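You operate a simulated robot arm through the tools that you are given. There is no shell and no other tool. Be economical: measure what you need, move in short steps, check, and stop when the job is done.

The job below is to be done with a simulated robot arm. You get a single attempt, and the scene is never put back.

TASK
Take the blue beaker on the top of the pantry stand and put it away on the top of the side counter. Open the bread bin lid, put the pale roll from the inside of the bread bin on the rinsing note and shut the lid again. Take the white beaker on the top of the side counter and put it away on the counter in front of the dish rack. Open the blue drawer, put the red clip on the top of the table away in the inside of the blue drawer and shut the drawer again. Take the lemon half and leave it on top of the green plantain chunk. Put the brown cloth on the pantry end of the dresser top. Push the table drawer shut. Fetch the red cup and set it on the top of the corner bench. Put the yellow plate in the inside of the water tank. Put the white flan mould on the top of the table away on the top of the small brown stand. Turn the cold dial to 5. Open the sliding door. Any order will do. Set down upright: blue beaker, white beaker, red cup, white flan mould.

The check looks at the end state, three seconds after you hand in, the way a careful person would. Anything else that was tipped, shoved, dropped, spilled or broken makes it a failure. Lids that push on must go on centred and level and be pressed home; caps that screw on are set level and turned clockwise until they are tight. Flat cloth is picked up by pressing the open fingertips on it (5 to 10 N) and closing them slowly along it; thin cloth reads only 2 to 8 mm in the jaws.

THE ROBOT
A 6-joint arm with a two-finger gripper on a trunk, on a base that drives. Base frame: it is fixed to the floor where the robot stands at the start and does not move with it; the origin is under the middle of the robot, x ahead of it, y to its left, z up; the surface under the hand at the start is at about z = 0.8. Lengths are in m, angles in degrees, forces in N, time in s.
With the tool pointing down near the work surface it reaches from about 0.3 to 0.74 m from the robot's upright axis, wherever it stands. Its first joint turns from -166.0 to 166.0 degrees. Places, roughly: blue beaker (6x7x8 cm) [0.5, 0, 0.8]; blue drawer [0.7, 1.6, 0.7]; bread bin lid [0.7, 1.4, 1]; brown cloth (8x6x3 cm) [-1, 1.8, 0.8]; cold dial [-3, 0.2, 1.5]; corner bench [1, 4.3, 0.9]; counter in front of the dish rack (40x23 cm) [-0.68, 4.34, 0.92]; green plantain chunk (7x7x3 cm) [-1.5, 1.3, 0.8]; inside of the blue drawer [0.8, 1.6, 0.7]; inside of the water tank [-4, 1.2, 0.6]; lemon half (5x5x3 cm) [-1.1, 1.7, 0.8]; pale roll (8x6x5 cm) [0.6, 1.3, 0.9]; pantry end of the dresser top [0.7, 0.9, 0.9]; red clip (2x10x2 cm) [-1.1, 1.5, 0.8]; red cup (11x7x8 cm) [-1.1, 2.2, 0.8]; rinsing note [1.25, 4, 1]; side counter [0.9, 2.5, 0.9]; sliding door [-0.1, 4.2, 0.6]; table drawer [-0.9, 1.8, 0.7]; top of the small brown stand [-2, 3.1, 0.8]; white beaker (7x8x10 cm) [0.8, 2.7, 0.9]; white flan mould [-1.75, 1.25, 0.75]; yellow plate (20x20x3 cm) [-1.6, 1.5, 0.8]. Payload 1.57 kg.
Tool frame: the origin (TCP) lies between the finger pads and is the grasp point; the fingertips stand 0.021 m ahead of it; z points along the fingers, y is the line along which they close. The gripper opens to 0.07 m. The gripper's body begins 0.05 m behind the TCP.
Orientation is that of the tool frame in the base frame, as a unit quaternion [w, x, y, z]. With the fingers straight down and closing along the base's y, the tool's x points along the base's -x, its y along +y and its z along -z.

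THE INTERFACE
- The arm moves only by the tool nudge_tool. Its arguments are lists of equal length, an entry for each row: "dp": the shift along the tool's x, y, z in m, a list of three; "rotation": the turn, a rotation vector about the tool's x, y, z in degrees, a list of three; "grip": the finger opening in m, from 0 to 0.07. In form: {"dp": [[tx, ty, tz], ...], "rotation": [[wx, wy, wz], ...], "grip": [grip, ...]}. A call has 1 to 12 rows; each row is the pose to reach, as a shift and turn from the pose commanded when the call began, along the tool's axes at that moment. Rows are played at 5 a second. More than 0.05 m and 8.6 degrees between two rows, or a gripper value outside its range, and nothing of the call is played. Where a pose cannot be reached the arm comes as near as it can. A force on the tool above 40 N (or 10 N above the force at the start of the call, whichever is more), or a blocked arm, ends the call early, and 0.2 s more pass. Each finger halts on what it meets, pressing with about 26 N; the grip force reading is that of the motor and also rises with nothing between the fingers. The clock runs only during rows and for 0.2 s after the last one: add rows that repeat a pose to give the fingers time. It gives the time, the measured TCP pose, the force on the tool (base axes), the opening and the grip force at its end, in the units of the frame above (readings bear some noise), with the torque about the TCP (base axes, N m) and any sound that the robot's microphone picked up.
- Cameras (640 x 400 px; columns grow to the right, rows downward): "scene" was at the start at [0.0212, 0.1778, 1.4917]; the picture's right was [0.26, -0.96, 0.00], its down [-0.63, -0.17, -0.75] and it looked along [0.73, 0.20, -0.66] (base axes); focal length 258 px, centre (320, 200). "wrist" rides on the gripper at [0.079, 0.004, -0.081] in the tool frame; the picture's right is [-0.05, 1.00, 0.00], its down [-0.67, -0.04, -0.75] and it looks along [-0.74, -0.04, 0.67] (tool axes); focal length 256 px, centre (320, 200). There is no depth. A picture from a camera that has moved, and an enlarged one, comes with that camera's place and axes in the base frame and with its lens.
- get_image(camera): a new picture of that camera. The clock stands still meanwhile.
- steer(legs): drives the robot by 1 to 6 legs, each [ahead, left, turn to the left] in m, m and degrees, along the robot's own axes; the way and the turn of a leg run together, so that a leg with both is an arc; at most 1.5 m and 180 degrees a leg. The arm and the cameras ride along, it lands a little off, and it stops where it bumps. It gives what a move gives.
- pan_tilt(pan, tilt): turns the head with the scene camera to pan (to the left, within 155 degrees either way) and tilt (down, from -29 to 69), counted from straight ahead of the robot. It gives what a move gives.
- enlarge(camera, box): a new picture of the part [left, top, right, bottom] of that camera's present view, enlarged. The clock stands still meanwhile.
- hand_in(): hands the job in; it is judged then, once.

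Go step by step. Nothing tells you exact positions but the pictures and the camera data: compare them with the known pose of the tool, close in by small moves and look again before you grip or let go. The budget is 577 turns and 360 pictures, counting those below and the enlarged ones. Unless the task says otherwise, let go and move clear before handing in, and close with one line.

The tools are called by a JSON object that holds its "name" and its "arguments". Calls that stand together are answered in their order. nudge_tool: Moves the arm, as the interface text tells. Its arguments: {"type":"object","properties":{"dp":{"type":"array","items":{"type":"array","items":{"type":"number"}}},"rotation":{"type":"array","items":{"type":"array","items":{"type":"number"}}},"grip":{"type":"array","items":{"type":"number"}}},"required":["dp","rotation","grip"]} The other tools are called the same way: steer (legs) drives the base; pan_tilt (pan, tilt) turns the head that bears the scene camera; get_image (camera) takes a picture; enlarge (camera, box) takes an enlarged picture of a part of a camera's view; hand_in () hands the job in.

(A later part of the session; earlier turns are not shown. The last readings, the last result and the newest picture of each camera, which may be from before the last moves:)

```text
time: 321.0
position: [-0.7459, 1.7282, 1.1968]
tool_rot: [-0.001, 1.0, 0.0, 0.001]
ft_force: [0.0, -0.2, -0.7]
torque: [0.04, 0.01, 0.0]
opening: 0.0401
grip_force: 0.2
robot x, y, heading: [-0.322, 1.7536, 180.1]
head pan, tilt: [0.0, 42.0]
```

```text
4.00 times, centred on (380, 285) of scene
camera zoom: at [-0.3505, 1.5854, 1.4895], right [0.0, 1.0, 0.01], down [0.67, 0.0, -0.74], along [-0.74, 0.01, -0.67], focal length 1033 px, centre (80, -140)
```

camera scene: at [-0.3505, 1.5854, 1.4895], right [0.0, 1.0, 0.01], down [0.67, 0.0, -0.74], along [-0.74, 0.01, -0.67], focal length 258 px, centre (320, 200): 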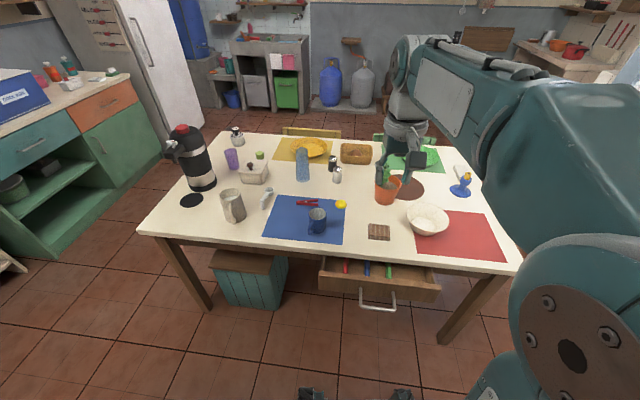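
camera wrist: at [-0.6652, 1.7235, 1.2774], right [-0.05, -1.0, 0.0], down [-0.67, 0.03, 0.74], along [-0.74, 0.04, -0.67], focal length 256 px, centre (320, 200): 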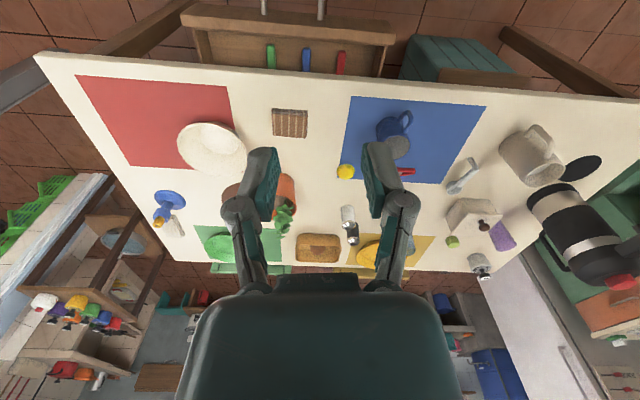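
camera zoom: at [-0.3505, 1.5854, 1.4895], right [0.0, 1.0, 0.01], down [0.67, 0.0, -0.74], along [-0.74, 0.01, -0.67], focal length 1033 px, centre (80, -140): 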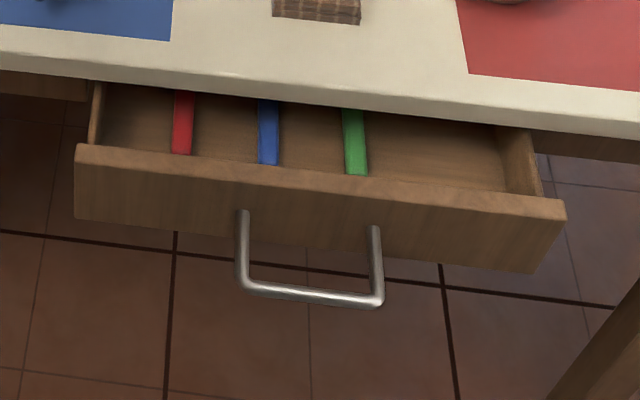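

Handle bar at about (-0.75, 1.79, 0.63). Lowering closed fingers on the robot side of it.

{"name": "nudge_tool", "arguments": {"dp": [[0.028, -0.031, 0.02], [0.056, -0.062, 0.05], [0.056, -0.062, 0.1], [0.056, -0.062, 0.15], [0.056, -0.062, 0.2], [0.056, -0.062, 0.25], [0.056, -0.062, 0.3], [0.056, -0.062, 0.35], [0.056, -0.062, 0.4], [0.056, -0.062, 0.45], [0.056, -0.062, 0.5], [0.056, -0.062, 0.5]], "rotation": [[0, 0, 0], [0, 0, 0], [0, 0, 0], [0, 0, 0], [0, 0, 0], [0, 0, 0], [0, 0, 0], [0, 0, 0], [0, 0, 0], [0, 0, 0], [0, 0, 0], [0, 0, 0]], "grip": [0.02, 0, 0, 0, 0, 0, 0, 0, 0, 0, 0, 0]}}

{"name": "get_image", "arguments": {"camera": "wrist"}}

{"name": "get_image", "arguments": {"camera": "scene"}}

```text
refused: row 2 steps farther than a row can; nothing moved
```

```text
196 pictures are left
camera wrist: at [-0.6652, 1.7235, 1.2774], right [-0.05, -1.0, 0.0], down [-0.67, 0.03, 0.74], along [-0.74, 0.04, -0.67], focal length 256 px, centre (320, 200)
```

wrist: 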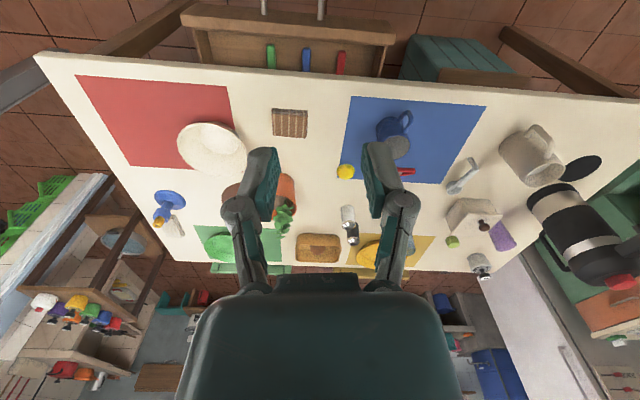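

```text
195 pictures are left
camera scene: at [-0.3505, 1.5854, 1.4895], right [0.0, 1.0, 0.01], down [0.67, 0.0, -0.74], along [-0.74, 0.01, -0.67], focal length 258 px, centre (320, 200)
```

scene: 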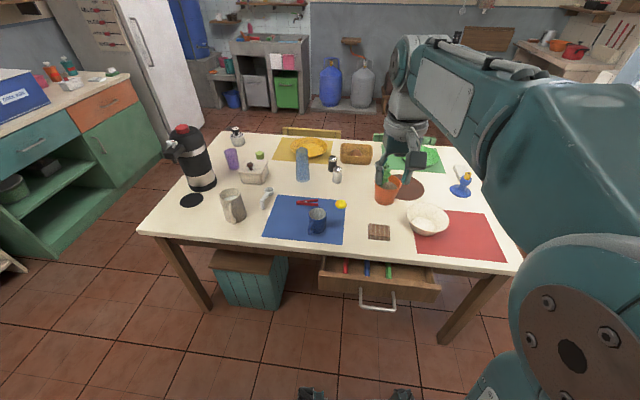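

{"name": "nudge_tool", "arguments": {"dp": [[0.028, -0.03, 0.02], [0.056, -0.06, 0.04], [0.056, -0.062, 0.085], [0.056, -0.062, 0.13], [0.056, -0.062, 0.175], [0.056, -0.062, 0.22], [0.056, -0.062, 0.265], [0.056, -0.062, 0.31], [0.056, -0.062, 0.355], [0.056, -0.062, 0.4], [0.056, -0.062, 0.445], [0.056, -0.062, 0.49]], "rotation": [[0, 0, 0], [0, 0, 0], [0, 0, 0], [0, 0, 0], [0, 0, 0], [0, 0, 0], [0, 0, 0], [0, 0, 0], [0, 0, 0], [0, 0, 0], [0, 0, 0], [0, 0, 0]], "grip": [0.02, 0, 0, 0, 0, 0, 0, 0, 0, 0, 0, 0]}}

{"name": "get_image", "arguments": {"camera": "wrist"}}

```text
time: 323.6
position: [-0.6897, 1.7948, 0.7041]
tool_rot: [0.002, 1.0, 0.0, 0.001]
ft_force: [-0.3, 0.4, 0.3]
torque: [0.0, -0.01, -0.02]
opening: 0.0
grip_force: 25.6
robot x, y, heading: [-0.3244, 1.7507, 180.3]
head pan, tilt: [0.0, 42.0]
```

```text
194 pictures are left
camera wrist: at [-0.6097, 1.7905, 0.7854], right [-0.05, -1.0, 0.0], down [-0.67, 0.04, 0.74], along [-0.74, 0.04, -0.67], focal length 256 px, centre (320, 200)
```

wrist: 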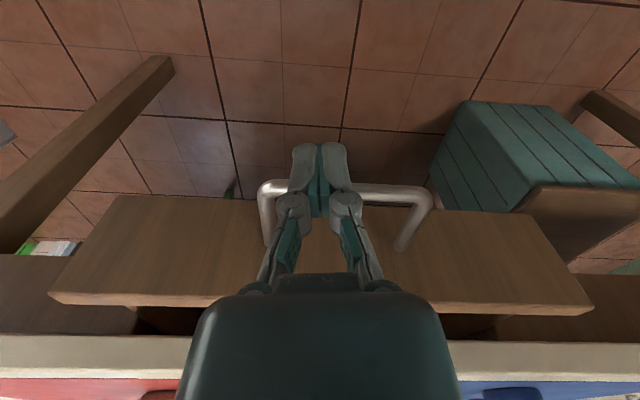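

{"name": "nudge_tool", "arguments": {"dp": [[0, 0.01, 0.03], [0, 0.015, 0.058], [-0.03, 0.012, 0.058], [-0.06, 0.008, 0.058], [-0.08, 0.005, 0.058], [-0.1, 0.002, 0.058], [-0.12, -0.001, 0.058], [-0.12, -0.001, 0.058]], "rotation": [[0, 0, 0], [0, 0, 0], [0, 0, 0], [0, 0, 0], [0, 0, 0], [0, 0, 0], [0, 0, 0], [0, 0, 0]], "grip": [0, 0, 0, 0, 0, 0, 0, 0]}}

{"name": "get_image", "arguments": {"camera": "scene"}}

{"name": "get_image", "arguments": {"camera": "wrist"}}

```text
time: 325.4
position: [-0.8081, 1.7968, 0.6484]
tool_rot: [0.001, 1.0, -0.001, 0.001]
ft_force: [-0.7, 1.0, 0.1]
torque: [-0.02, -0.01, 0.03]
opening: 0.0
grip_force: 25.9
out of reach, approached as far as the arm can: row 2
robot x, y, heading: [-0.3247, 1.7527, 180.1]
head pan, tilt: [0.0, 42.0]
```

```text
193 pictures are left
camera scene: at [-0.3515, 1.5947, 1.4905], right [0.0, 1.0, 0.0], down [0.67, 0.0, -0.74], along [-0.74, 0.0, -0.67], focal length 258 px, centre (320, 200)
```

scene: 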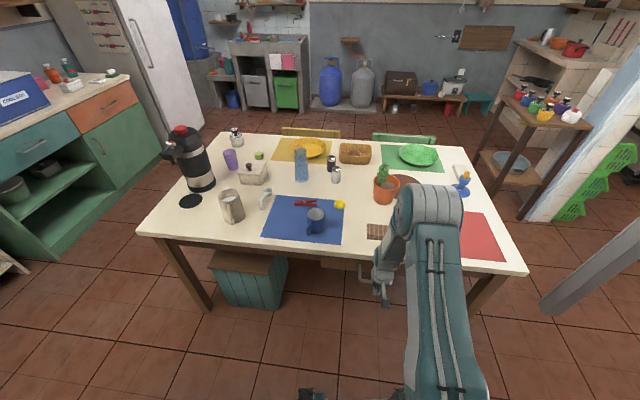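

```text
192 pictures are left
camera wrist: at [-0.7288, 1.7928, 0.7288], right [-0.05, -1.0, 0.0], down [-0.67, 0.04, 0.74], along [-0.74, 0.04, -0.67], focal length 256 px, centre (320, 200)
```

wrist: 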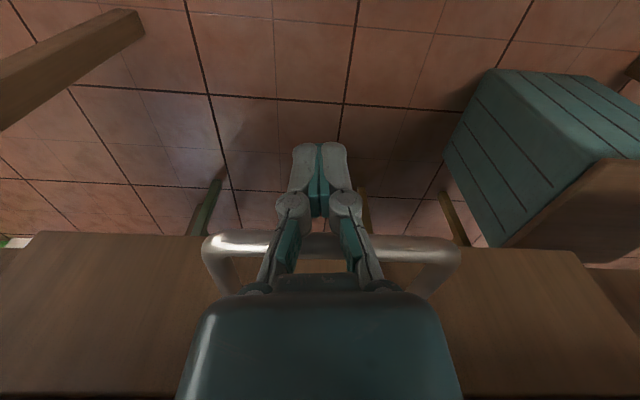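

It slides in. Pushing on until it stops.

{"name": "nudge_tool", "arguments": {"dp": [[-0.015, -0.002, 0], [-0.03, -0.004, 0], [-0.045, -0.006, 0], [-0.06, -0.008, 0], [-0.075, -0.01, 0], [-0.09, -0.012, 0]], "rotation": [[0, 0, 0], [0, 0, 0], [0, 0, 0], [0, 0, 0], [0, 0, 0], [0, 0, 0]], "grip": [0, 0, 0, 0, 0, 0]}}

{"name": "get_image", "arguments": {"camera": "wrist"}}

```text
time: 326.1
position: [-0.832, 1.7997, 0.6479]
tool_rot: [0.003, 1.0, -0.002, 0.008]
ft_force: [5.6, -1.6, 0.6]
torque: [0.11, 0.58, -0.05]
opening: 0.0
grip_force: 26.1
robot x, y, heading: [-0.3232, 1.7489, 179.6]
head pan, tilt: [0.0, 42.0]
stopped in row 3: the force on the tool passed its limit at 61 N (the readings are from after the stop); the commanded pose is now the measured one
```

```text
191 pictures are left
camera wrist: at [-0.7539, 1.7949, 0.7292], right [-0.06, -1.0, 0.0], down [-0.68, 0.04, 0.73], along [-0.73, 0.04, -0.68], focal length 256 px, centre (320, 200)
```

wrist: 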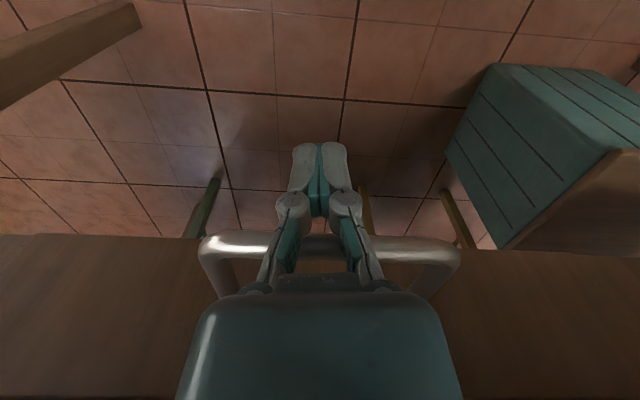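

Drawer shut (hard stop, flush). Backing off and raising.

{"name": "nudge_tool", "arguments": {"dp": [[0.03, 0, 0], [0.06, 0, 0], [0.07, 0, -0.045], [0.07, 0, -0.09], [0.07, 0, -0.135], [0.07, 0, -0.18], [0.07, 0, -0.225], [0.07, 0, -0.27], [0.07, 0, -0.315], [0.07, 0, -0.36], [0.07, 0, -0.4], [0.07, 0, -0.44]], "rotation": [[0, 0, 0], [0, 0, 0], [0, 0, 0], [0, 0, 0], [0, 0, 0], [0, 0, 0], [0, 0, 0], [0, 0, 0], [0, 0, 0], [0, 0, 0], [0, 0, 0], [0, 0, 0]], "grip": [0, 0, 0, 0.02, 0.04, 0.04, 0.04, 0.04, 0.04, 0.04, 0.04, 0.04]}}

{"name": "get_image", "arguments": {"camera": "scene"}}

```text
time: 328.7
position: [-0.7682, 1.8015, 1.0876]
tool_rot: [0.001, 1.0, -0.001, 0.007]
ft_force: [0.7, -0.4, -1.1]
torque: [0.02, 0.0, 0.02]
opening: 0.0399
grip_force: 0.0
robot x, y, heading: [-0.3237, 1.7494, 179.6]
head pan, tilt: [0.0, 42.0]
```

```text
190 pictures are left
camera scene: at [-0.3509, 1.5946, 1.4905], right [0.0, 1.0, 0.0], down [0.67, 0.0, -0.74], along [-0.74, 0.0, -0.67], focal length 258 px, centre (320, 200)
```

scene: 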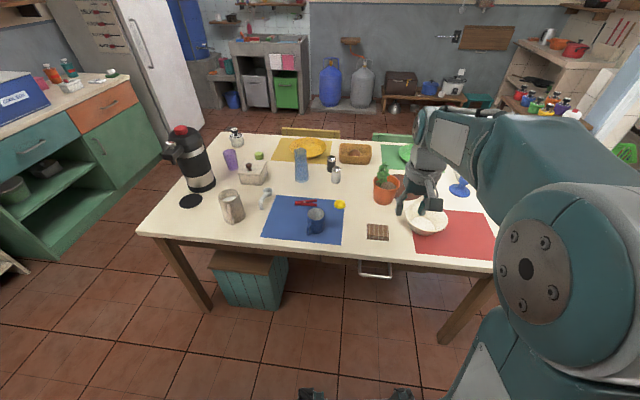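

{"name": "steer", "arguments": {"legs": [[0.18, 0.2, 0]]}}

{"name": "nudge_tool", "arguments": {"dp": [[0, 0, 0], [0, 0, 0], [0, 0, 0], [0, 0, 0], [0, 0, 0], [0, 0, 0], [0, 0, 0], [0, 0, 0], [0, 0, 0], [0, 0, 0], [0, 0, 0]], "rotation": [[0, 0, 8.2], [0, 0, 16.4], [0, 0, 24.6], [0, 0, 32.8], [0, 0, 41], [0, 0, 49.2], [0, 0, 57.4], [0, 0, 65.6], [0, 0, 73.8], [0, 0, 82], [0, 0, 90]], "grip": [0.04, 0.04, 0.04, 0.04, 0.04, 0.04, 0.04, 0.04, 0.04, 0.04, 0.04]}}

{"name": "get_image", "arguments": {"camera": "wrist"}}

{"name": "get_image", "arguments": {"camera": "scene"}}

```text
time: 330.6
position: [-0.9512, 1.6118, 1.0866]
tool_rot: [0.004, 1.0, -0.002, 0.007]
ft_force: [0.0, 1.1, 0.5]
torque: [-0.02, -0.02, 0.03]
opening: 0.0401
grip_force: 0.1
robot x, y, heading: [-0.5034, 1.5518, 179.6]
head pan, tilt: [0.0, 42.0]
```

```text
time: 333.0
position: [-0.9505, 1.6054, 1.0874]
tool_rot: [0.003, -0.704, 0.71, -0.006]
ft_force: [0.9, 0.3, -0.7]
torque: [-0.01, 0.03, 0.0]
opening: 0.0399
grip_force: 0.1
robot x, y, heading: [-0.507, 1.5528, 179.8]
head pan, tilt: [0.0, 42.0]
```

```text
189 pictures are left
camera wrist: at [-0.9559, 1.527, 1.1679], right [-1.0, 0.06, -0.01], down [0.03, 0.67, 0.74], along [0.05, 0.74, -0.67], focal length 256 px, centre (320, 200)
```

wrist: 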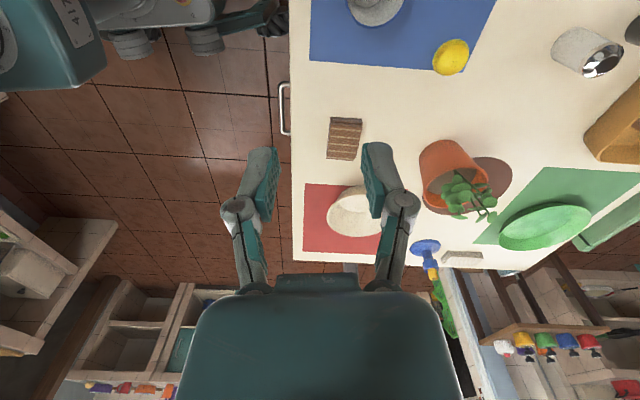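

```text
188 pictures are left
camera scene: at [-0.5331, 1.3986, 1.4905], right [0.01, 1.0, 0.0], down [0.67, 0.0, -0.74], along [-0.74, 0.0, -0.67], focal length 258 px, centre (320, 200)
```

scene: 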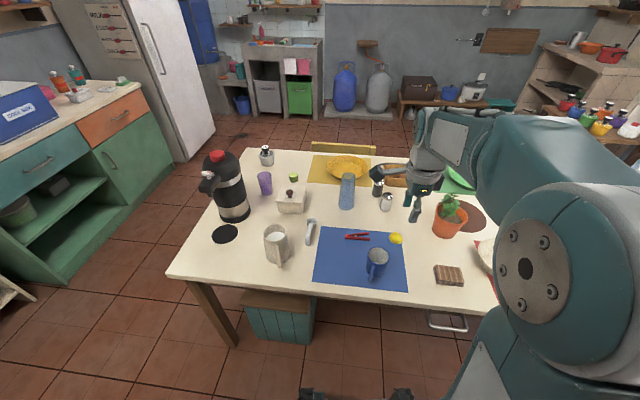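

{"name": "nudge_tool", "arguments": {"dp": [[0.0244, 0.038, 0], [0.0488, 0.076, 0], [0.0732, 0.114, 0.01], [0.0976, 0.152, 0.03], [0.122, 0.19, 0.05], [0.122, 0.19, 0.05]], "rotation": [[0, 0, 0], [0, 0, 0], [0, 0, 0], [0, 0, 0], [0, 0, 0], [0, 0, 0]], "grip": [0.04, 0.04, 0.04, 0.04, 0.04, 0.04]}}

{"name": "get_image", "arguments": {"camera": "wrist"}}

```text
time: 334.4
position: [-1.1404, 1.4838, 1.0353]
tool_rot: [0.003, -0.706, 0.708, -0.006]
ft_force: [0.1, 0.6, 0.7]
torque: [0.01, -0.02, -0.01]
opening: 0.0399
grip_force: 0.1
robot x, y, heading: [-0.5045, 1.5544, 179.8]
head pan, tilt: [0.0, 42.0]
```

```text
187 pictures are left
camera wrist: at [-1.1457, 1.4051, 1.1163], right [-1.0, 0.06, -0.01], down [0.03, 0.67, 0.74], along [0.05, 0.74, -0.67], focal length 256 px, centre (320, 200)
```

wrist: 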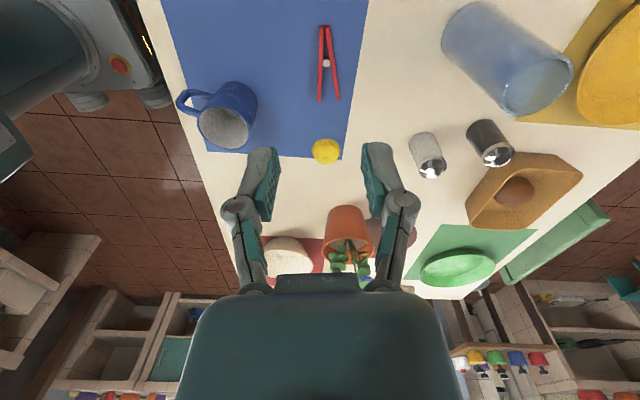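

Clip centre at (-1.143, 1.533), lying along y. Descending above it.

{"name": "nudge_tool", "arguments": {"dp": [[-0.03, 0.003, 0.03], [-0.049, 0.003, 0.06], [-0.049, 0.003, 0.105], [-0.049, 0.003, 0.15], [-0.049, 0.003, 0.195], [-0.049, 0.003, 0.225], [-0.049, 0.003, 0.225]], "rotation": [[0, 0, 0], [0, 0, 0], [0, 0, 0], [0, 0, 0], [0, 0, 0], [0, 0, 0], [0, 0, 0]], "grip": [0.05, 0.05, 0.05, 0.05, 0.05, 0.05, 0.05]}}

{"name": "get_image", "arguments": {"camera": "wrist"}}

```text
time: 336.0
position: [-1.1396, 1.5351, 0.8072]
tool_rot: [0.002, -0.705, 0.709, -0.007]
ft_force: [0.5, 0.6, -0.1]
torque: [0.0, 0.0, -0.05]
opening: 0.05
grip_force: 0.1
robot x, y, heading: [-0.507, 1.5562, 179.8]
head pan, tilt: [0.0, 42.0]
```

```text
186 pictures are left
camera wrist: at [-1.1455, 1.4551, 0.8882], right [-1.0, 0.06, -0.01], down [0.03, 0.67, 0.74], along [0.05, 0.74, -0.67], focal length 256 px, centre (320, 200)
```

wrist: 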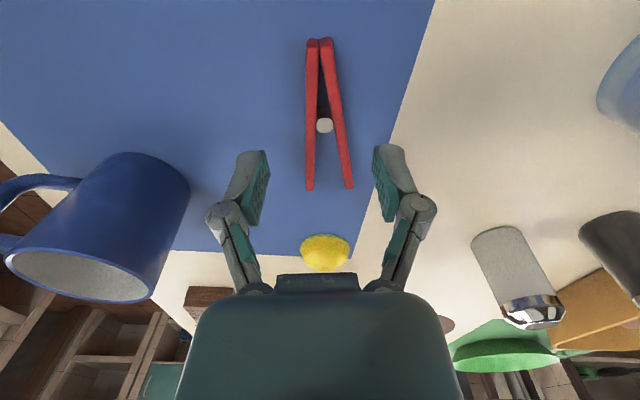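

{"name": "nudge_tool", "arguments": {"dp": [[0.004, 0.001, 0.015], [0.005, 0.001, 0.026], [0.005, 0.001, 0.031], [0.005, 0.001, 0.031]], "rotation": [[0, 0, 0], [0, 0, 0], [0, 0, 0], [0, 0, 0]], "grip": [0.05, 0.05, 0.05, 0.05]}}

{"name": "get_image", "arguments": {"camera": "wrist"}}

```text
time: 337.0
position: [-1.1406, 1.528, 0.7781]
tool_rot: [0.003, -0.706, 0.709, -0.007]
ft_force: [-1.2, -0.4, -0.4]
torque: [0.03, 0.02, -0.02]
opening: 0.0499
grip_force: 0.1
robot x, y, heading: [-0.5044, 1.5541, 179.6]
head pan, tilt: [0.0, 42.0]
```

```text
185 pictures are left
camera wrist: at [-1.146, 1.4491, 0.8591], right [-1.0, 0.06, -0.01], down [0.03, 0.67, 0.74], along [0.05, 0.74, -0.67], focal length 256 px, centre (320, 200)
```

wrist: 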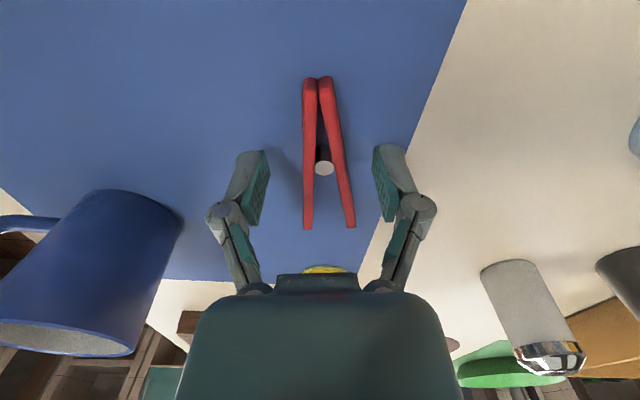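

{"name": "nudge_tool", "arguments": {"dp": [[0, 0, 0.004], [0, 0, 0.006], [0, 0, 0.006], [0, 0, 0.006], [0, 0, 0.006], [0, 0, 0.006]], "rotation": [[0, 0, 0], [0, 0, 0], [0, 0, 0], [0, 0, 0], [0, 0, 0], [0, 0, 0]], "grip": [0.05, 0.04, 0.03, 0.015, 0.0, 0.0]}}

{"name": "get_image", "arguments": {"camera": "wrist"}}

```text
time: 338.4
position: [-1.1412, 1.5277, 0.7722]
tool_rot: [0.002, -0.705, 0.709, -0.006]
ft_force: [-1.5, -0.5, 4.4]
torque: [0.04, -0.01, 0.0]
opening: 0.0202
grip_force: 26.0
robot x, y, heading: [-0.5056, 1.5537, 179.6]
head pan, tilt: [0.0, 42.0]
```

```text
184 pictures are left
camera wrist: at [-1.146, 1.4487, 0.8536], right [-1.0, 0.06, -0.01], down [0.03, 0.67, 0.74], along [0.05, 0.74, -0.67], focal length 256 px, centre (320, 200)
```

wrist: 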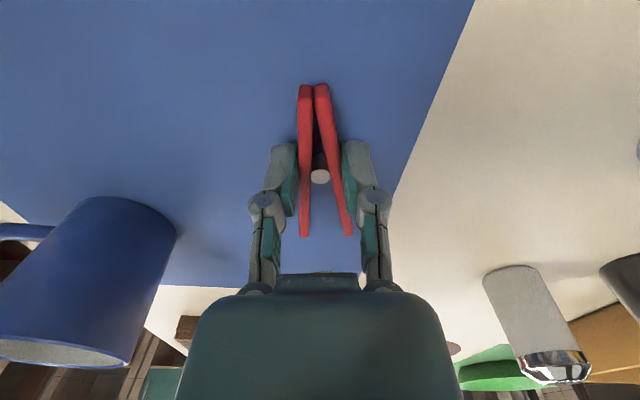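

Clip gripped (20 mm). Lift and retract.

{"name": "nudge_tool", "arguments": {"dp": [[0, 0, -0.03], [0, 0, -0.07], [0, 0, -0.115], [0, 0, -0.16], [0, 0, -0.205], [0, 0, -0.25], [0, -0.03, -0.285], [0, -0.06, -0.32], [0, -0.095, -0.35], [0, -0.13, -0.38], [0, -0.17, -0.4], [0, -0.2, -0.41]], "rotation": [[0, 0, 0], [0, 0, 0], [0, 0, 0], [0, 0, 0], [0, 0, 0], [0, 0, 0], [0, 0, 0], [0, 0, 0], [0, 0, 0], [0, 0, 0], [0, 0, 0], [0, 0, 0]], "grip": [0, 0, 0, 0, 0, 0, 0, 0, 0, 0, 0, 0]}}

{"name": "get_image", "arguments": {"camera": "wrist"}}

```text
time: 341.0
position: [-0.9446, 1.5304, 1.1857]
tool_rot: [0.003, -0.706, 0.709, -0.006]
ft_force: [-0.5, -0.5, 0.2]
torque: [-0.02, 0.01, -0.01]
opening: 0.0198
grip_force: 25.7
robot x, y, heading: [-0.5034, 1.5526, 179.8]
head pan, tilt: [0.0, 42.0]
```

```text
183 pictures are left
camera wrist: at [-0.9501, 1.4507, 1.2659], right [-1.0, 0.06, -0.01], down [0.03, 0.67, 0.74], along [0.05, 0.74, -0.67], focal length 256 px, centre (320, 200)
```

wrist: 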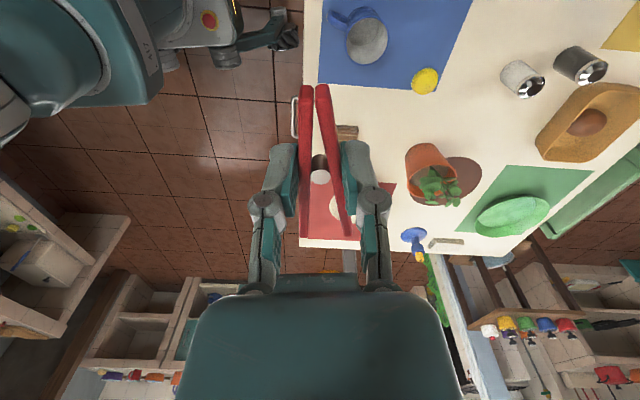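

Now carrying the clip to the open blue drawer.

{"name": "steer", "arguments": {"legs": [[-0.28, 0, 0], [0, 0, 90], [0, 0, 90], [0.1, 0.12, 0]]}}

{"name": "pan_tilt", "arguments": {"pan": 0, "tilt": 45}}

{"name": "get_image", "arguments": {"camera": "scene"}}

{"name": "get_image", "arguments": {"camera": "wrist"}}

```text
time: 351.6
position: [0.3146, 1.6888, 1.1854]
tool_rot: [-0.008, 0.709, 0.705, -0.003]
ft_force: [-0.1, 0.1, -0.1]
torque: [0.05, 0.0, 0.02]
opening: 0.0199
grip_force: 25.3
robot x, y, heading: [-0.1276, 1.6646, 0.0]
head pan, tilt: [0.0, 42.0]
```

```text
time: 352.2
position: [0.3147, 1.6864, 1.1849]
tool_rot: [-0.007, 0.71, 0.704, -0.002]
ft_force: [0.3, -0.2, 0.5]
torque: [0.05, 0.01, -0.01]
opening: 0.0199
grip_force: 26.2
robot x, y, heading: [-0.1242, 1.6667, -0.5]
head pan, tilt: [0.0, 45.0]
```

```text
182 pictures are left
camera scene: at [-0.1031, 1.8158, 1.4866], right [-0.01, -1.0, 0.0], down [-0.71, 0.01, -0.71], along [0.71, 0.0, -0.71], focal length 258 px, centre (320, 200)
```

scene: 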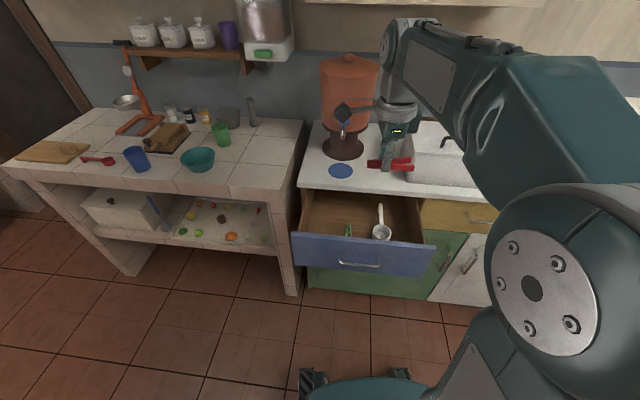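

```text
181 pictures are left
camera wrist: at [0.3214, 1.7646, 1.2664], right [1.0, -0.06, -0.01], down [-0.03, -0.67, 0.74], along [-0.05, -0.74, -0.67], focal length 256 px, centre (320, 200)
```

wrist: 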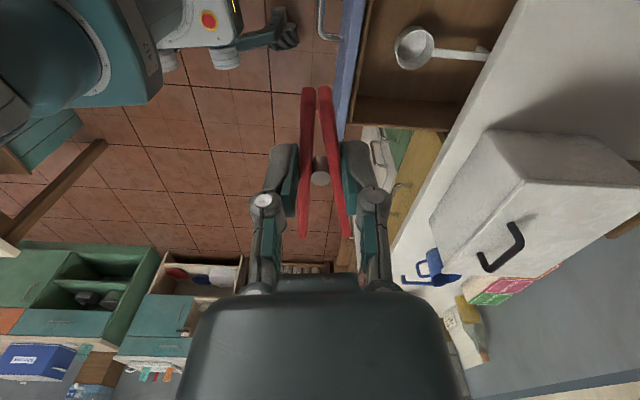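

{"name": "enlarge", "arguments": {"camera": "scene", "box": [280, 170, 440, 290]}}

```text
3.33 times, centred on (360, 230) of scene
camera zoom: at [-0.1031, 1.8158, 1.4866], right [-0.01, -1.0, 0.0], down [-0.71, 0.01, -0.71], along [0.71, 0.0, -0.71], focal length 861 px, centre (187, 100)
```

zoom: 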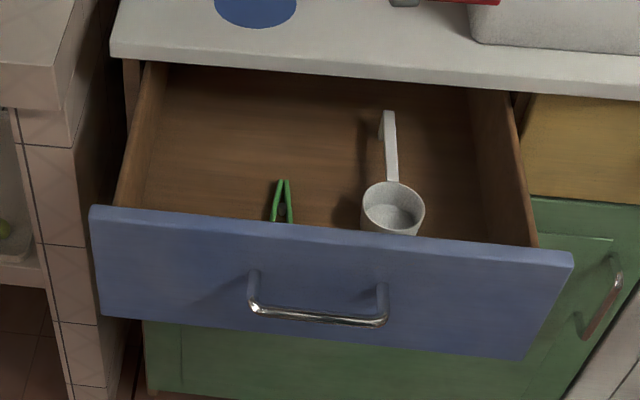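

The drawer holds a green clip and a scoop; free space is at the left, about (0.465, 1.79). I'll flip the wrist 180° so the camera side faces away from the drawer's side wall.

{"name": "nudge_tool", "arguments": {"dp": [[0, 0, 0], [0, 0, 0], [0, 0, 0], [0, 0, 0], [0, 0, 0], [0, 0, 0], [0, 0, 0], [0, 0, 0], [0, 0, 0], [0, 0, 0], [0, 0, 0]], "rotation": [[0, 0, -8.2], [0, 0, -16.4], [0, 0, -24.6], [0, 0, -32.8], [0, 0, -41], [0, 0, -49.2], [0, 0, -57.4], [0, 0, -65.6], [0, 0, -73.8], [0, 0, -82], [0, 0, -90]], "grip": [0, 0, 0, 0, 0, 0, 0, 0, 0, 0, 0]}}

{"name": "nudge_tool", "arguments": {"dp": [[0, 0, 0], [0, 0, 0], [0, 0, 0], [0, 0, 0], [0, 0, 0], [0, 0, 0], [0, 0, 0], [0, 0, 0], [0, 0, 0], [0, 0, 0], [0, 0, 0]], "rotation": [[0, 0, -8.2], [0, 0, -16.4], [0, 0, -24.6], [0, 0, -32.8], [0, 0, -41], [0, 0, -49.2], [0, 0, -57.4], [0, 0, -65.6], [0, 0, -73.8], [0, 0, -82], [0, 0, -90]], "grip": [0, 0, 0, 0, 0, 0, 0, 0, 0, 0, 0]}}

```text
time: 354.6
position: [0.3146, 1.6913, 1.1843]
tool_rot: [-0.006, 0.002, 1.0, 0.002]
ft_force: [-0.6, 0.0, -0.1]
torque: [0.03, -0.01, 0.0]
opening: 0.0197
grip_force: 25.5
robot x, y, heading: [-0.1242, 1.6706, -0.4]
head pan, tilt: [0.0, 45.0]
```

```text
time: 357.0
position: [0.3134, 1.6907, 1.1859]
tool_rot: [-0.004, -0.706, 0.708, 0.006]
ft_force: [-0.6, -0.8, -0.2]
torque: [0.03, 0.02, 0.0]
opening: 0.0197
grip_force: 25.7
robot x, y, heading: [-0.1249, 1.6651, -0.5]
head pan, tilt: [0.0, 45.0]
```

{"name": "nudge_tool", "arguments": {"dp": [[-0.025, -0.038, 0], [-0.05, -0.076, 0], [-0.075, -0.114, 0], [-0.1, -0.152, 0], [-0.1, -0.152, 0.045], [-0.1, -0.152, 0.09], [-0.1, -0.152, 0.135], [-0.1, -0.152, 0.18], [-0.1, -0.152, 0.22], [-0.1, -0.152, 0.22]], "rotation": [[0, 0, 0], [0, 0, 0], [0, 0, 0], [0, 0, 0], [0, 0, 0], [0, 0, 0], [0, 0, 0], [0, 0, 0], [0, 0, 0], [0, 0, 0]], "grip": [0, 0, 0, 0, 0, 0, 0, 0, 0, 0]}}

{"name": "get_image", "arguments": {"camera": "wrist"}}

{"name": "enlarge", "arguments": {"camera": "scene", "box": [280, 150, 440, 290]}}

```text
time: 359.2
position: [0.465, 1.7922, 0.9646]
tool_rot: [-0.003, -0.704, 0.71, 0.005]
ft_force: [-0.4, 0.5, 0.1]
torque: [0.03, 0.03, -0.03]
opening: 0.0199
grip_force: 26.0
robot x, y, heading: [-0.1258, 1.6704, -0.3]
head pan, tilt: [0.0, 45.0]
```

```text
179 pictures are left
camera wrist: at [0.4609, 1.7123, 1.044], right [-1.0, 0.06, 0.01], down [0.05, 0.66, 0.75], along [0.04, 0.75, -0.66], focal length 256 px, centre (320, 200)
```

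wrist: 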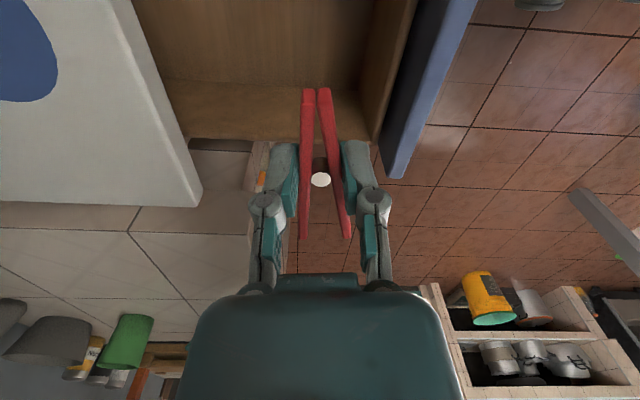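

```text
2.86 times, centred on (360, 220) of scene
camera zoom: at [-0.1021, 1.822, 1.4861], right [-0.01, -1.0, 0.0], down [-0.71, 0.0, -0.71], along [0.71, -0.01, -0.71], focal length 738 px, centre (206, 143)
```

zoom: 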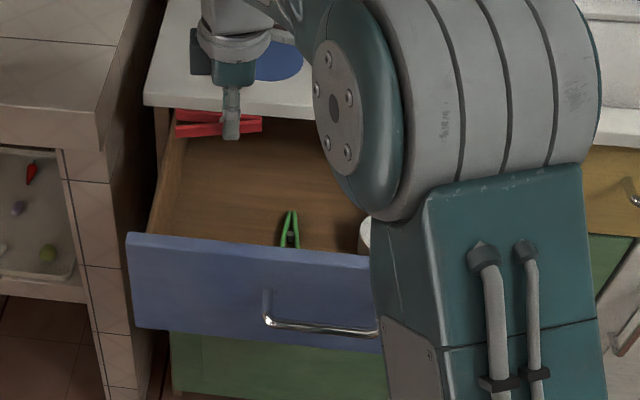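

{"name": "nudge_tool", "arguments": {"dp": [[0.006, 0, 0.03], [0.012, 0, 0.07], [0.012, 0, 0.11], [0.012, 0, 0.15], [0.012, 0, 0.165], [0.012, 0, 0.165]], "rotation": [[0, 0, 0], [0, 0, 0], [0, 0, 0], [0, 0, 0], [0, 0, 0], [0, 0, 0]], "grip": [0, 0, 0, 0, 0, 0]}}

{"name": "get_image", "arguments": {"camera": "wrist"}}

```text
time: 360.6
position: [0.4624, 1.7813, 0.7982]
tool_rot: [-0.004, -0.705, 0.71, 0.007]
ft_force: [-0.1, -0.1, 0.1]
torque: [-0.04, 0.03, 0.0]
opening: 0.0198
grip_force: 25.9
robot x, y, heading: [-0.1272, 1.6678, -0.3]
head pan, tilt: [0.0, 45.0]
```

```text
177 pictures are left
camera wrist: at [0.4591, 1.7008, 0.8788], right [-1.0, 0.06, 0.01], down [0.05, 0.66, 0.75], along [0.04, 0.75, -0.66], focal length 256 px, centre (320, 200)
```

wrist: 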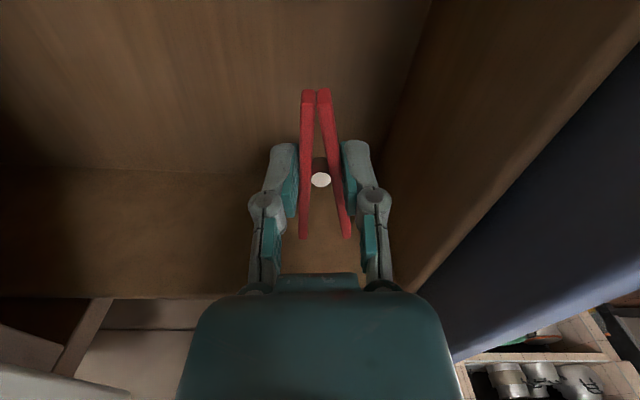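

{"name": "nudge_tool", "arguments": {"dp": [[0, 0, 0.025], [0, 0, 0.05], [0, 0, 0.06], [0, 0, 0.066], [0, 0, 0.066]], "rotation": [[0, 0, 0], [0, 0, 0], [0, 0, 0], [0, 0, 0], [0, 0, 0]], "grip": [0, 0, 0, 0, 0]}}

```text
time: 361.8
position: [0.4618, 1.7796, 0.7325]
tool_rot: [-0.004, -0.704, 0.71, 0.005]
ft_force: [-0.1, 1.1, 0.0]
torque: [0.02, 0.01, 0.0]
opening: 0.0194
grip_force: 26.0
robot x, y, heading: [-0.127, 1.665, -0.4]
head pan, tilt: [0.0, 45.0]
```

{"name": "nudge_tool", "arguments": {"dp": [[0, 0, 0.004], [0, 0, 0.008], [0, 0, 0.01], [0, 0, 0.01]], "rotation": [[0, 0, 0], [0, 0, 0], [0, 0, 0], [0, 0, 0]], "grip": [0, 0, 0, 0]}}

{"name": "get_image", "arguments": {"camera": "wrist"}}

```text
time: 362.8
position: [0.4619, 1.7805, 0.7217]
tool_rot: [-0.004, -0.704, 0.71, 0.006]
ft_force: [-0.5, 0.1, 0.0]
torque: [0.03, 0.01, 0.0]
opening: 0.0195
grip_force: 26.1
robot x, y, heading: [-0.1244, 1.6658, -0.2]
head pan, tilt: [0.0, 45.0]
```

```text
176 pictures are left
camera wrist: at [0.4582, 1.7, 0.8023], right [-1.0, 0.06, 0.01], down [0.05, 0.66, 0.75], along [0.04, 0.75, -0.66], focal length 256 px, centre (320, 200)
```

wrist: 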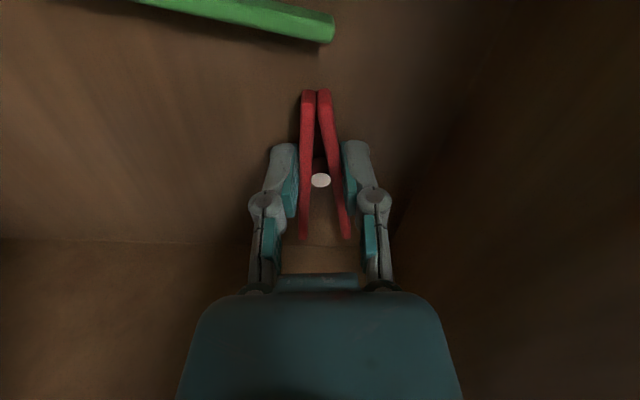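

{"name": "nudge_tool", "arguments": {"dp": [[0, 0, 0.004], [0, 0, 0.008], [0, 0, 0.01], [0, 0, 0.01]], "rotation": [[0, 0, 0], [0, 0, 0], [0, 0, 0], [0, 0, 0]], "grip": [0, 0, 0, 0]}}

```text
time: 363.6
position: [0.4654, 1.7781, 0.719]
tool_rot: [0.002, -0.704, 0.71, 0.003]
ft_force: [-1.8, -3.6, 11.6]
torque: [0.03, 0.02, 0.02]
opening: 0.0197
grip_force: 26.1
robot x, y, heading: [-0.1277, 1.6655, -0.4]
head pan, tilt: [0.0, 45.0]
stopped in row 3: the force on the tool passed its limit at 43 N (the readings are from after the stop); the commanded pose is now the measured one
```

Floor reached. Release and rise.

{"name": "nudge_tool", "arguments": {"dp": [[0, 0, -0.001], [0, 0, -0.001], [0, 0, -0.03], [0, 0, -0.07], [0, 0, -0.115], [0, 0, -0.16], [0, 0, -0.205], [0, 0, -0.25], [0, 0, -0.295], [0, 0, -0.34]], "rotation": [[0, 0, 0], [0, 0, 0], [0, 0, 0], [0, 0, 0], [0, 0, 0], [0, 0, 0], [0, 0, 0], [0, 0, 0], [0, 0, 0], [0, 0, 0]], "grip": [0.03, 0.035, 0.035, 0.035, 0.035, 0.035, 0.035, 0.035, 0.035, 0.035]}}

{"name": "get_image", "arguments": {"camera": "wrist"}}

```text
time: 365.8
position: [0.465, 1.7791, 1.0575]
tool_rot: [0.001, -0.704, 0.71, 0.004]
ft_force: [0.2, -0.3, -0.2]
torque: [-0.02, 0.02, -0.01]
opening: 0.0349
grip_force: 0.1
robot x, y, heading: [-0.1238, 1.666, -0.3]
head pan, tilt: [0.0, 45.0]
```

```text
175 pictures are left
camera wrist: at [0.4607, 1.6998, 1.1383], right [-1.0, 0.06, 0.0], down [0.04, 0.66, 0.75], along [0.04, 0.75, -0.66], focal length 256 px, centre (320, 200)
```

wrist: 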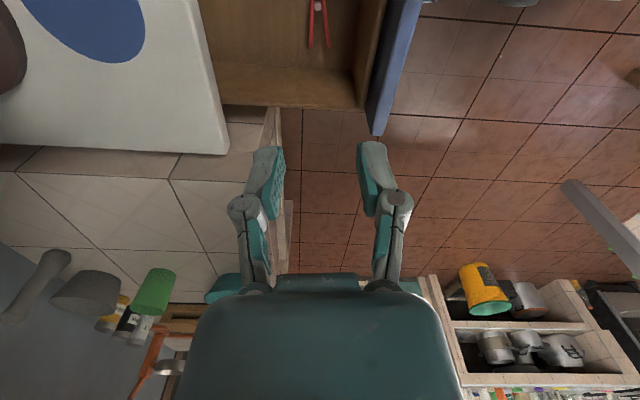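

Clip is lying in the drawer. Retract, turn the wrist back and push the drawer shut by its handle.

{"name": "nudge_tool", "arguments": {"dp": [[0.007, 0.018, 0], [0.014, 0.036, 0], [0.022, 0.054, 0], [0.03, 0.072, 0], [0.037, 0.09, 0], [0.045, 0.107, 0], [0.052, 0.125, 0], [0.06, 0.143, 0], [0.067, 0.16, 0], [0.074, 0.18, 0], [0.081, 0.195, 0], [0.081, 0.195, 0]], "rotation": [[0, 0, 8.2], [0, 0, 16.4], [0, 0, 24.6], [0, 0, 32.8], [0, 0, 41], [0, 0, 49.2], [0, 0, 57.4], [0, 0, 65.6], [0, 0, 73.8], [0, 0, 82], [0, 0, 90], [0, 0, 90]], "grip": [0.02, 0, 0, 0, 0, 0, 0, 0, 0, 0, 0, 0]}}

{"name": "get_image", "arguments": {"camera": "wrist"}}

{"name": "get_image", "arguments": {"camera": "scene"}}

```text
time: 368.4
position: [0.272, 1.6982, 1.0585]
tool_rot: [-0.002, 0.005, 1.0, 0.003]
ft_force: [-0.9, -0.8, 0.6]
torque: [0.02, 0.0, 0.02]
opening: 0.0001
grip_force: 26.5
robot x, y, heading: [-0.1219, 1.6679, -0.3]
head pan, tilt: [0.0, 45.0]
```

```text
174 pictures are left
camera wrist: at [0.1932, 1.7021, 1.1391], right [0.06, 1.0, 0.01], down [0.67, -0.05, 0.74], along [0.74, -0.04, -0.67], focal length 256 px, centre (320, 200)
```

wrist: 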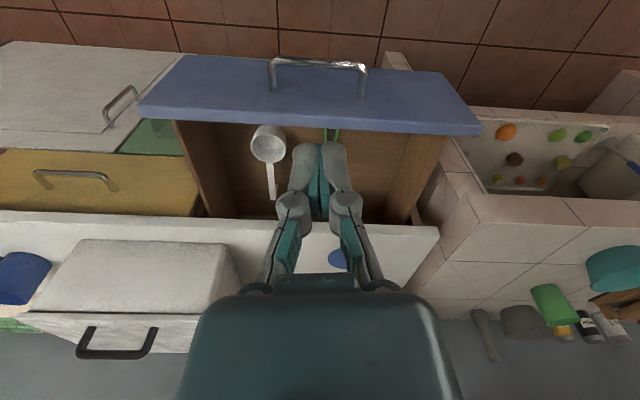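

```text
173 pictures are left
camera scene: at [-0.1032, 1.8211, 1.4862], right [-0.01, -1.0, 0.0], down [-0.71, 0.0, -0.71], along [0.71, 0.0, -0.71], focal length 258 px, centre (320, 200)
```

scene: 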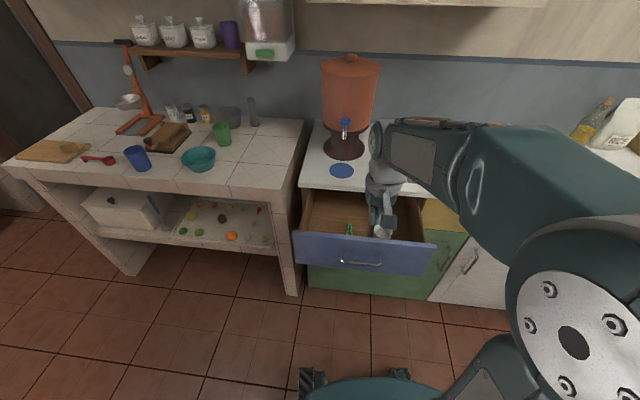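

{"name": "nudge_tool", "arguments": {"dp": [[0, 0, 0.045], [0, 0, 0.09], [0, 0, 0.135], [0, 0, 0.18], [0, 0, 0.225], [0, 0, 0.272], [0, 0, 0.272]], "rotation": [[0, 0, 0], [0, 0, 0], [0, 0, 0], [0, 0, 0], [0, 0, 0], [0, 0, 0], [0, 0, 0]], "grip": [0, 0, 0, 0, 0, 0, 0]}}

{"name": "get_image", "arguments": {"camera": "wrist"}}

```text
time: 370.0
position: [0.2742, 1.7015, 0.7838]
tool_rot: [-0.001, 0.003, 1.0, 0.002]
ft_force: [0.4, 0.6, 0.2]
torque: [0.05, 0.03, -0.01]
opening: 0.0
grip_force: 25.9
robot x, y, heading: [-0.1257, 1.6651, -0.4]
head pan, tilt: [0.0, 45.0]
```

```text
172 pictures are left
camera wrist: at [0.1955, 1.7046, 0.8654], right [0.06, 1.0, 0.01], down [0.67, -0.04, 0.74], along [0.74, -0.04, -0.67], focal length 256 px, centre (320, 200)
```

wrist: 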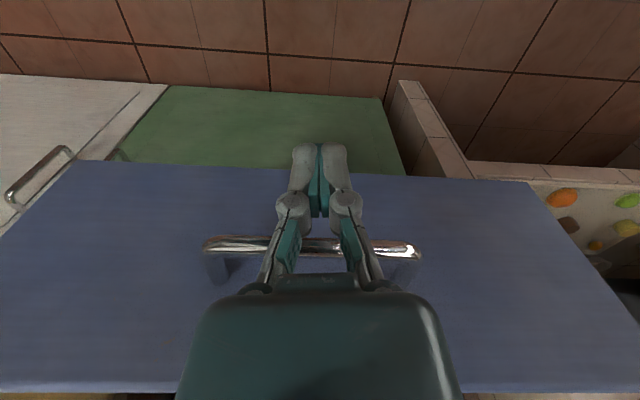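

Handle is centred in front of the fingers. Pushing along the drawer axis.

{"name": "nudge_tool", "arguments": {"dp": [[-0.02, -0.0026, 0], [-0.04, -0.005, 0], [-0.06, -0.008, 0], [-0.08, -0.0105, 0], [-0.1, -0.013, 0], [-0.12, -0.016, 0], [-0.14, -0.018, 0], [-0.16, -0.021, 0], [-0.18, -0.0235, 0], [-0.2, -0.026, 0], [-0.22, -0.0285, 0], [-0.235, -0.031, 0]], "rotation": [[0, 0, 0], [0, 0, 0], [0, 0, 0], [0, 0, 0], [0, 0, 0], [0, 0, 0], [0, 0, 0], [0, 0, 0], [0, 0, 0], [0, 0, 0], [0, 0, 0], [0, 0, 0]], "grip": [0, 0, 0, 0, 0, 0, 0, 0, 0, 0, 0, 0]}}

{"name": "get_image", "arguments": {"camera": "scene"}}

```text
time: 372.6
position: [0.5048, 1.6661, 0.7842]
tool_rot: [-0.001, 0.004, 1.0, 0.002]
ft_force: [0.0, 0.3, -0.6]
torque: [0.0, -0.04, -0.04]
opening: 0.0002
grip_force: 25.8
robot x, y, heading: [-0.1245, 1.6677, -0.4]
head pan, tilt: [0.0, 45.0]
```

```text
171 pictures are left
camera scene: at [-0.1016, 1.8211, 1.4862], right [-0.01, -1.0, 0.0], down [-0.71, 0.0, -0.71], along [0.71, 0.0, -0.71], focal length 258 px, centre (320, 200)
```

scene: 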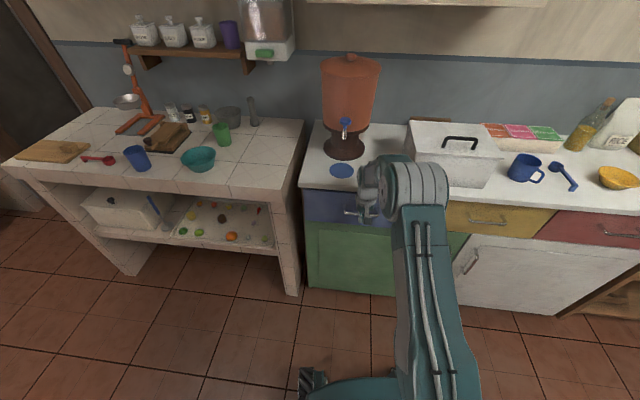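

Nearly closed. A little further until it stops.

{"name": "nudge_tool", "arguments": {"dp": [[-0.008, -0.001, 0], [-0.016, -0.002, 0], [-0.024, -0.003, 0], [-0.032, -0.004, 0], [-0.04, -0.005, 0]], "rotation": [[0, 0, 0], [0, 0, 0], [0, 0, 0], [0, 0, 0], [0, 0, 0]], "grip": [0, 0, 0, 0, 0]}}

{"name": "get_image", "arguments": {"camera": "wrist"}}

```text
time: 373.1
position: [0.5121, 1.6673, 0.7845]
tool_rot: [-0.007, 0.004, 1.0, 0.004]
ft_force: [-20.4, 0.2, 10.2]
torque: [-0.28, -2.36, -0.28]
opening: 0.0001
grip_force: 26.1
robot x, y, heading: [-0.1231, 1.6668, -0.2]
head pan, tilt: [0.0, 45.0]
stopped in row 2: the force on the tool passed its limit at 57 N (the readings are from after the stop); the commanded pose is now the measured one
```

```text
170 pictures are left
camera wrist: at [0.4338, 1.6701, 0.8665], right [0.06, 1.0, 0.01], down [0.68, -0.05, 0.74], along [0.73, -0.04, -0.68], focal length 256 px, centre (320, 200)
```

wrist: 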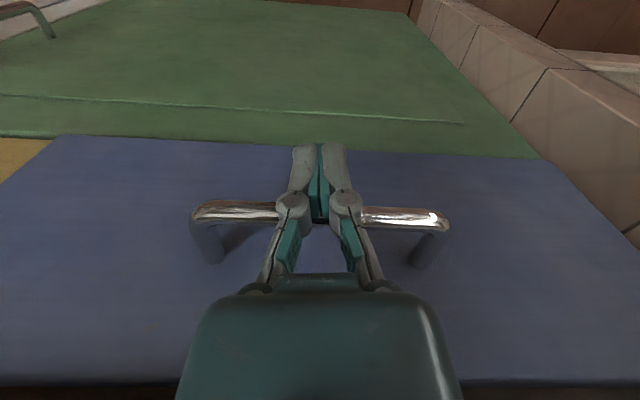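

The hand met the counter edge rather than a drawer stop. I'll back off and check whether the drawer is flush.

{"name": "nudge_tool", "arguments": {"dp": [[0.03, 0, 0], [0.07, 0, 0], [0.11, 0, 0], [0.15, 0, -0.02], [0.15, 0, -0.06], [0.15, 0, -0.1], [0.15, 0, -0.14]], "rotation": [[0, 0, 0], [0, 0, 0], [0, 0, 0], [0, 0, 0], [0, 0, 0], [0, 0, 0], [0, 0, 0]], "grip": [0, 0, 0, 0, 0, 0, 0]}}

{"name": "get_image", "arguments": {"camera": "wrist"}}

{"name": "enlarge", "arguments": {"camera": "scene", "box": [280, 150, 480, 260]}}

```text
time: 374.8
position: [0.3654, 1.6666, 0.9253]
tool_rot: [-0.006, 0.004, 1.0, 0.003]
ft_force: [0.2, 0.3, -0.1]
torque: [0.0, -0.02, 0.0]
opening: 0.0
grip_force: 26.4
robot x, y, heading: [-0.1243, 1.663, -0.3]
head pan, tilt: [0.0, 45.0]
```

```text
169 pictures are left
camera wrist: at [0.2877, 1.6704, 1.0067], right [0.06, 1.0, 0.01], down [0.68, -0.05, 0.73], along [0.73, -0.04, -0.68], focal length 256 px, centre (320, 200)
```

wrist: 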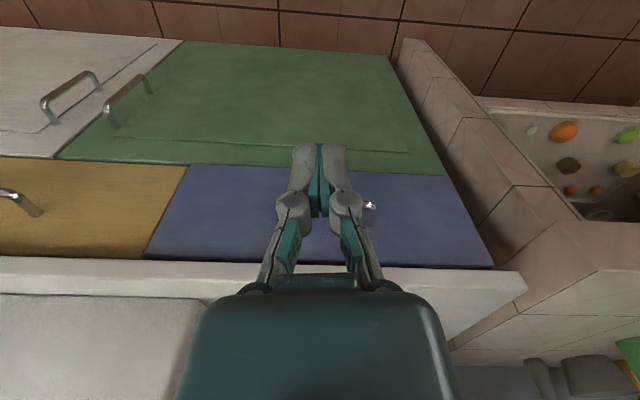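

```text
3.20 times, centred on (380, 205) of scene
camera zoom: at [-0.1023, 1.8211, 1.4862], right [-0.01, -1.0, 0.0], down [-0.71, 0.0, -0.71], along [0.71, 0.0, -0.71], focal length 827 px, centre (128, 184)
```

zoom: 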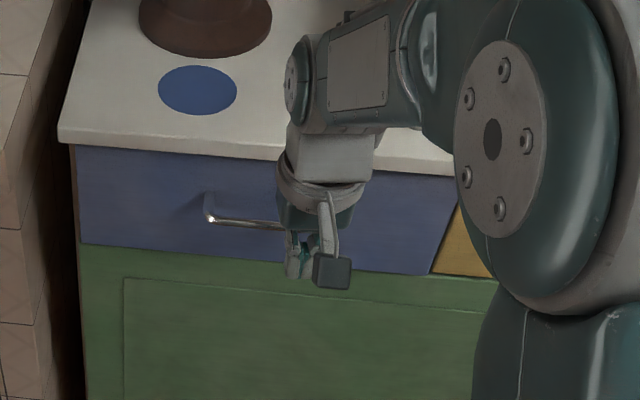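

It may be ~5 mm short. I'll push again with the tool tilted 30° so only the fingertips reach the handle.

{"name": "nudge_tool", "arguments": {"dp": [[0, 0, 0.03], [0, 0, 0.06], [0, 0, 0.1], [-0.02, 0, 0.14], [-0.05, 0, 0.14], [-0.09, 0, 0.14], [-0.11, 0, 0.14], [-0.11, 0, 0.14]], "rotation": [[0, -7.5, 0], [0, -15, 0], [0, -22.5, 0], [0, -30, 0], [0, -30, 0], [0, -30, 0], [0, -30, 0], [0, -30, 0]], "grip": [0, 0, 0, 0, 0, 0, 0, 0]}}

{"name": "get_image", "arguments": {"camera": "wrist"}}

```text
time: 376.6
position: [0.4729, 1.6661, 0.7819]
tool_rot: [0.253, 0.006, 0.967, 0.001]
ft_force: [-0.4, -0.1, 0.1]
torque: [-0.01, -0.02, -0.02]
opening: 0.0
grip_force: 26.1
robot x, y, heading: [-0.1246, 1.668, -0.4]
head pan, tilt: [0.0, 45.0]
```

```text
167 pictures are left
camera wrist: at [0.3651, 1.6706, 0.8149], right [0.06, 1.0, 0.03], down [0.22, -0.04, 0.98], along [0.97, -0.05, -0.22], focal length 256 px, centre (320, 200)
```

wrist: 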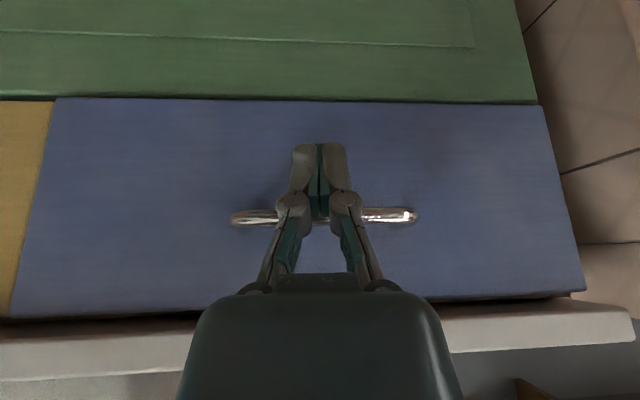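

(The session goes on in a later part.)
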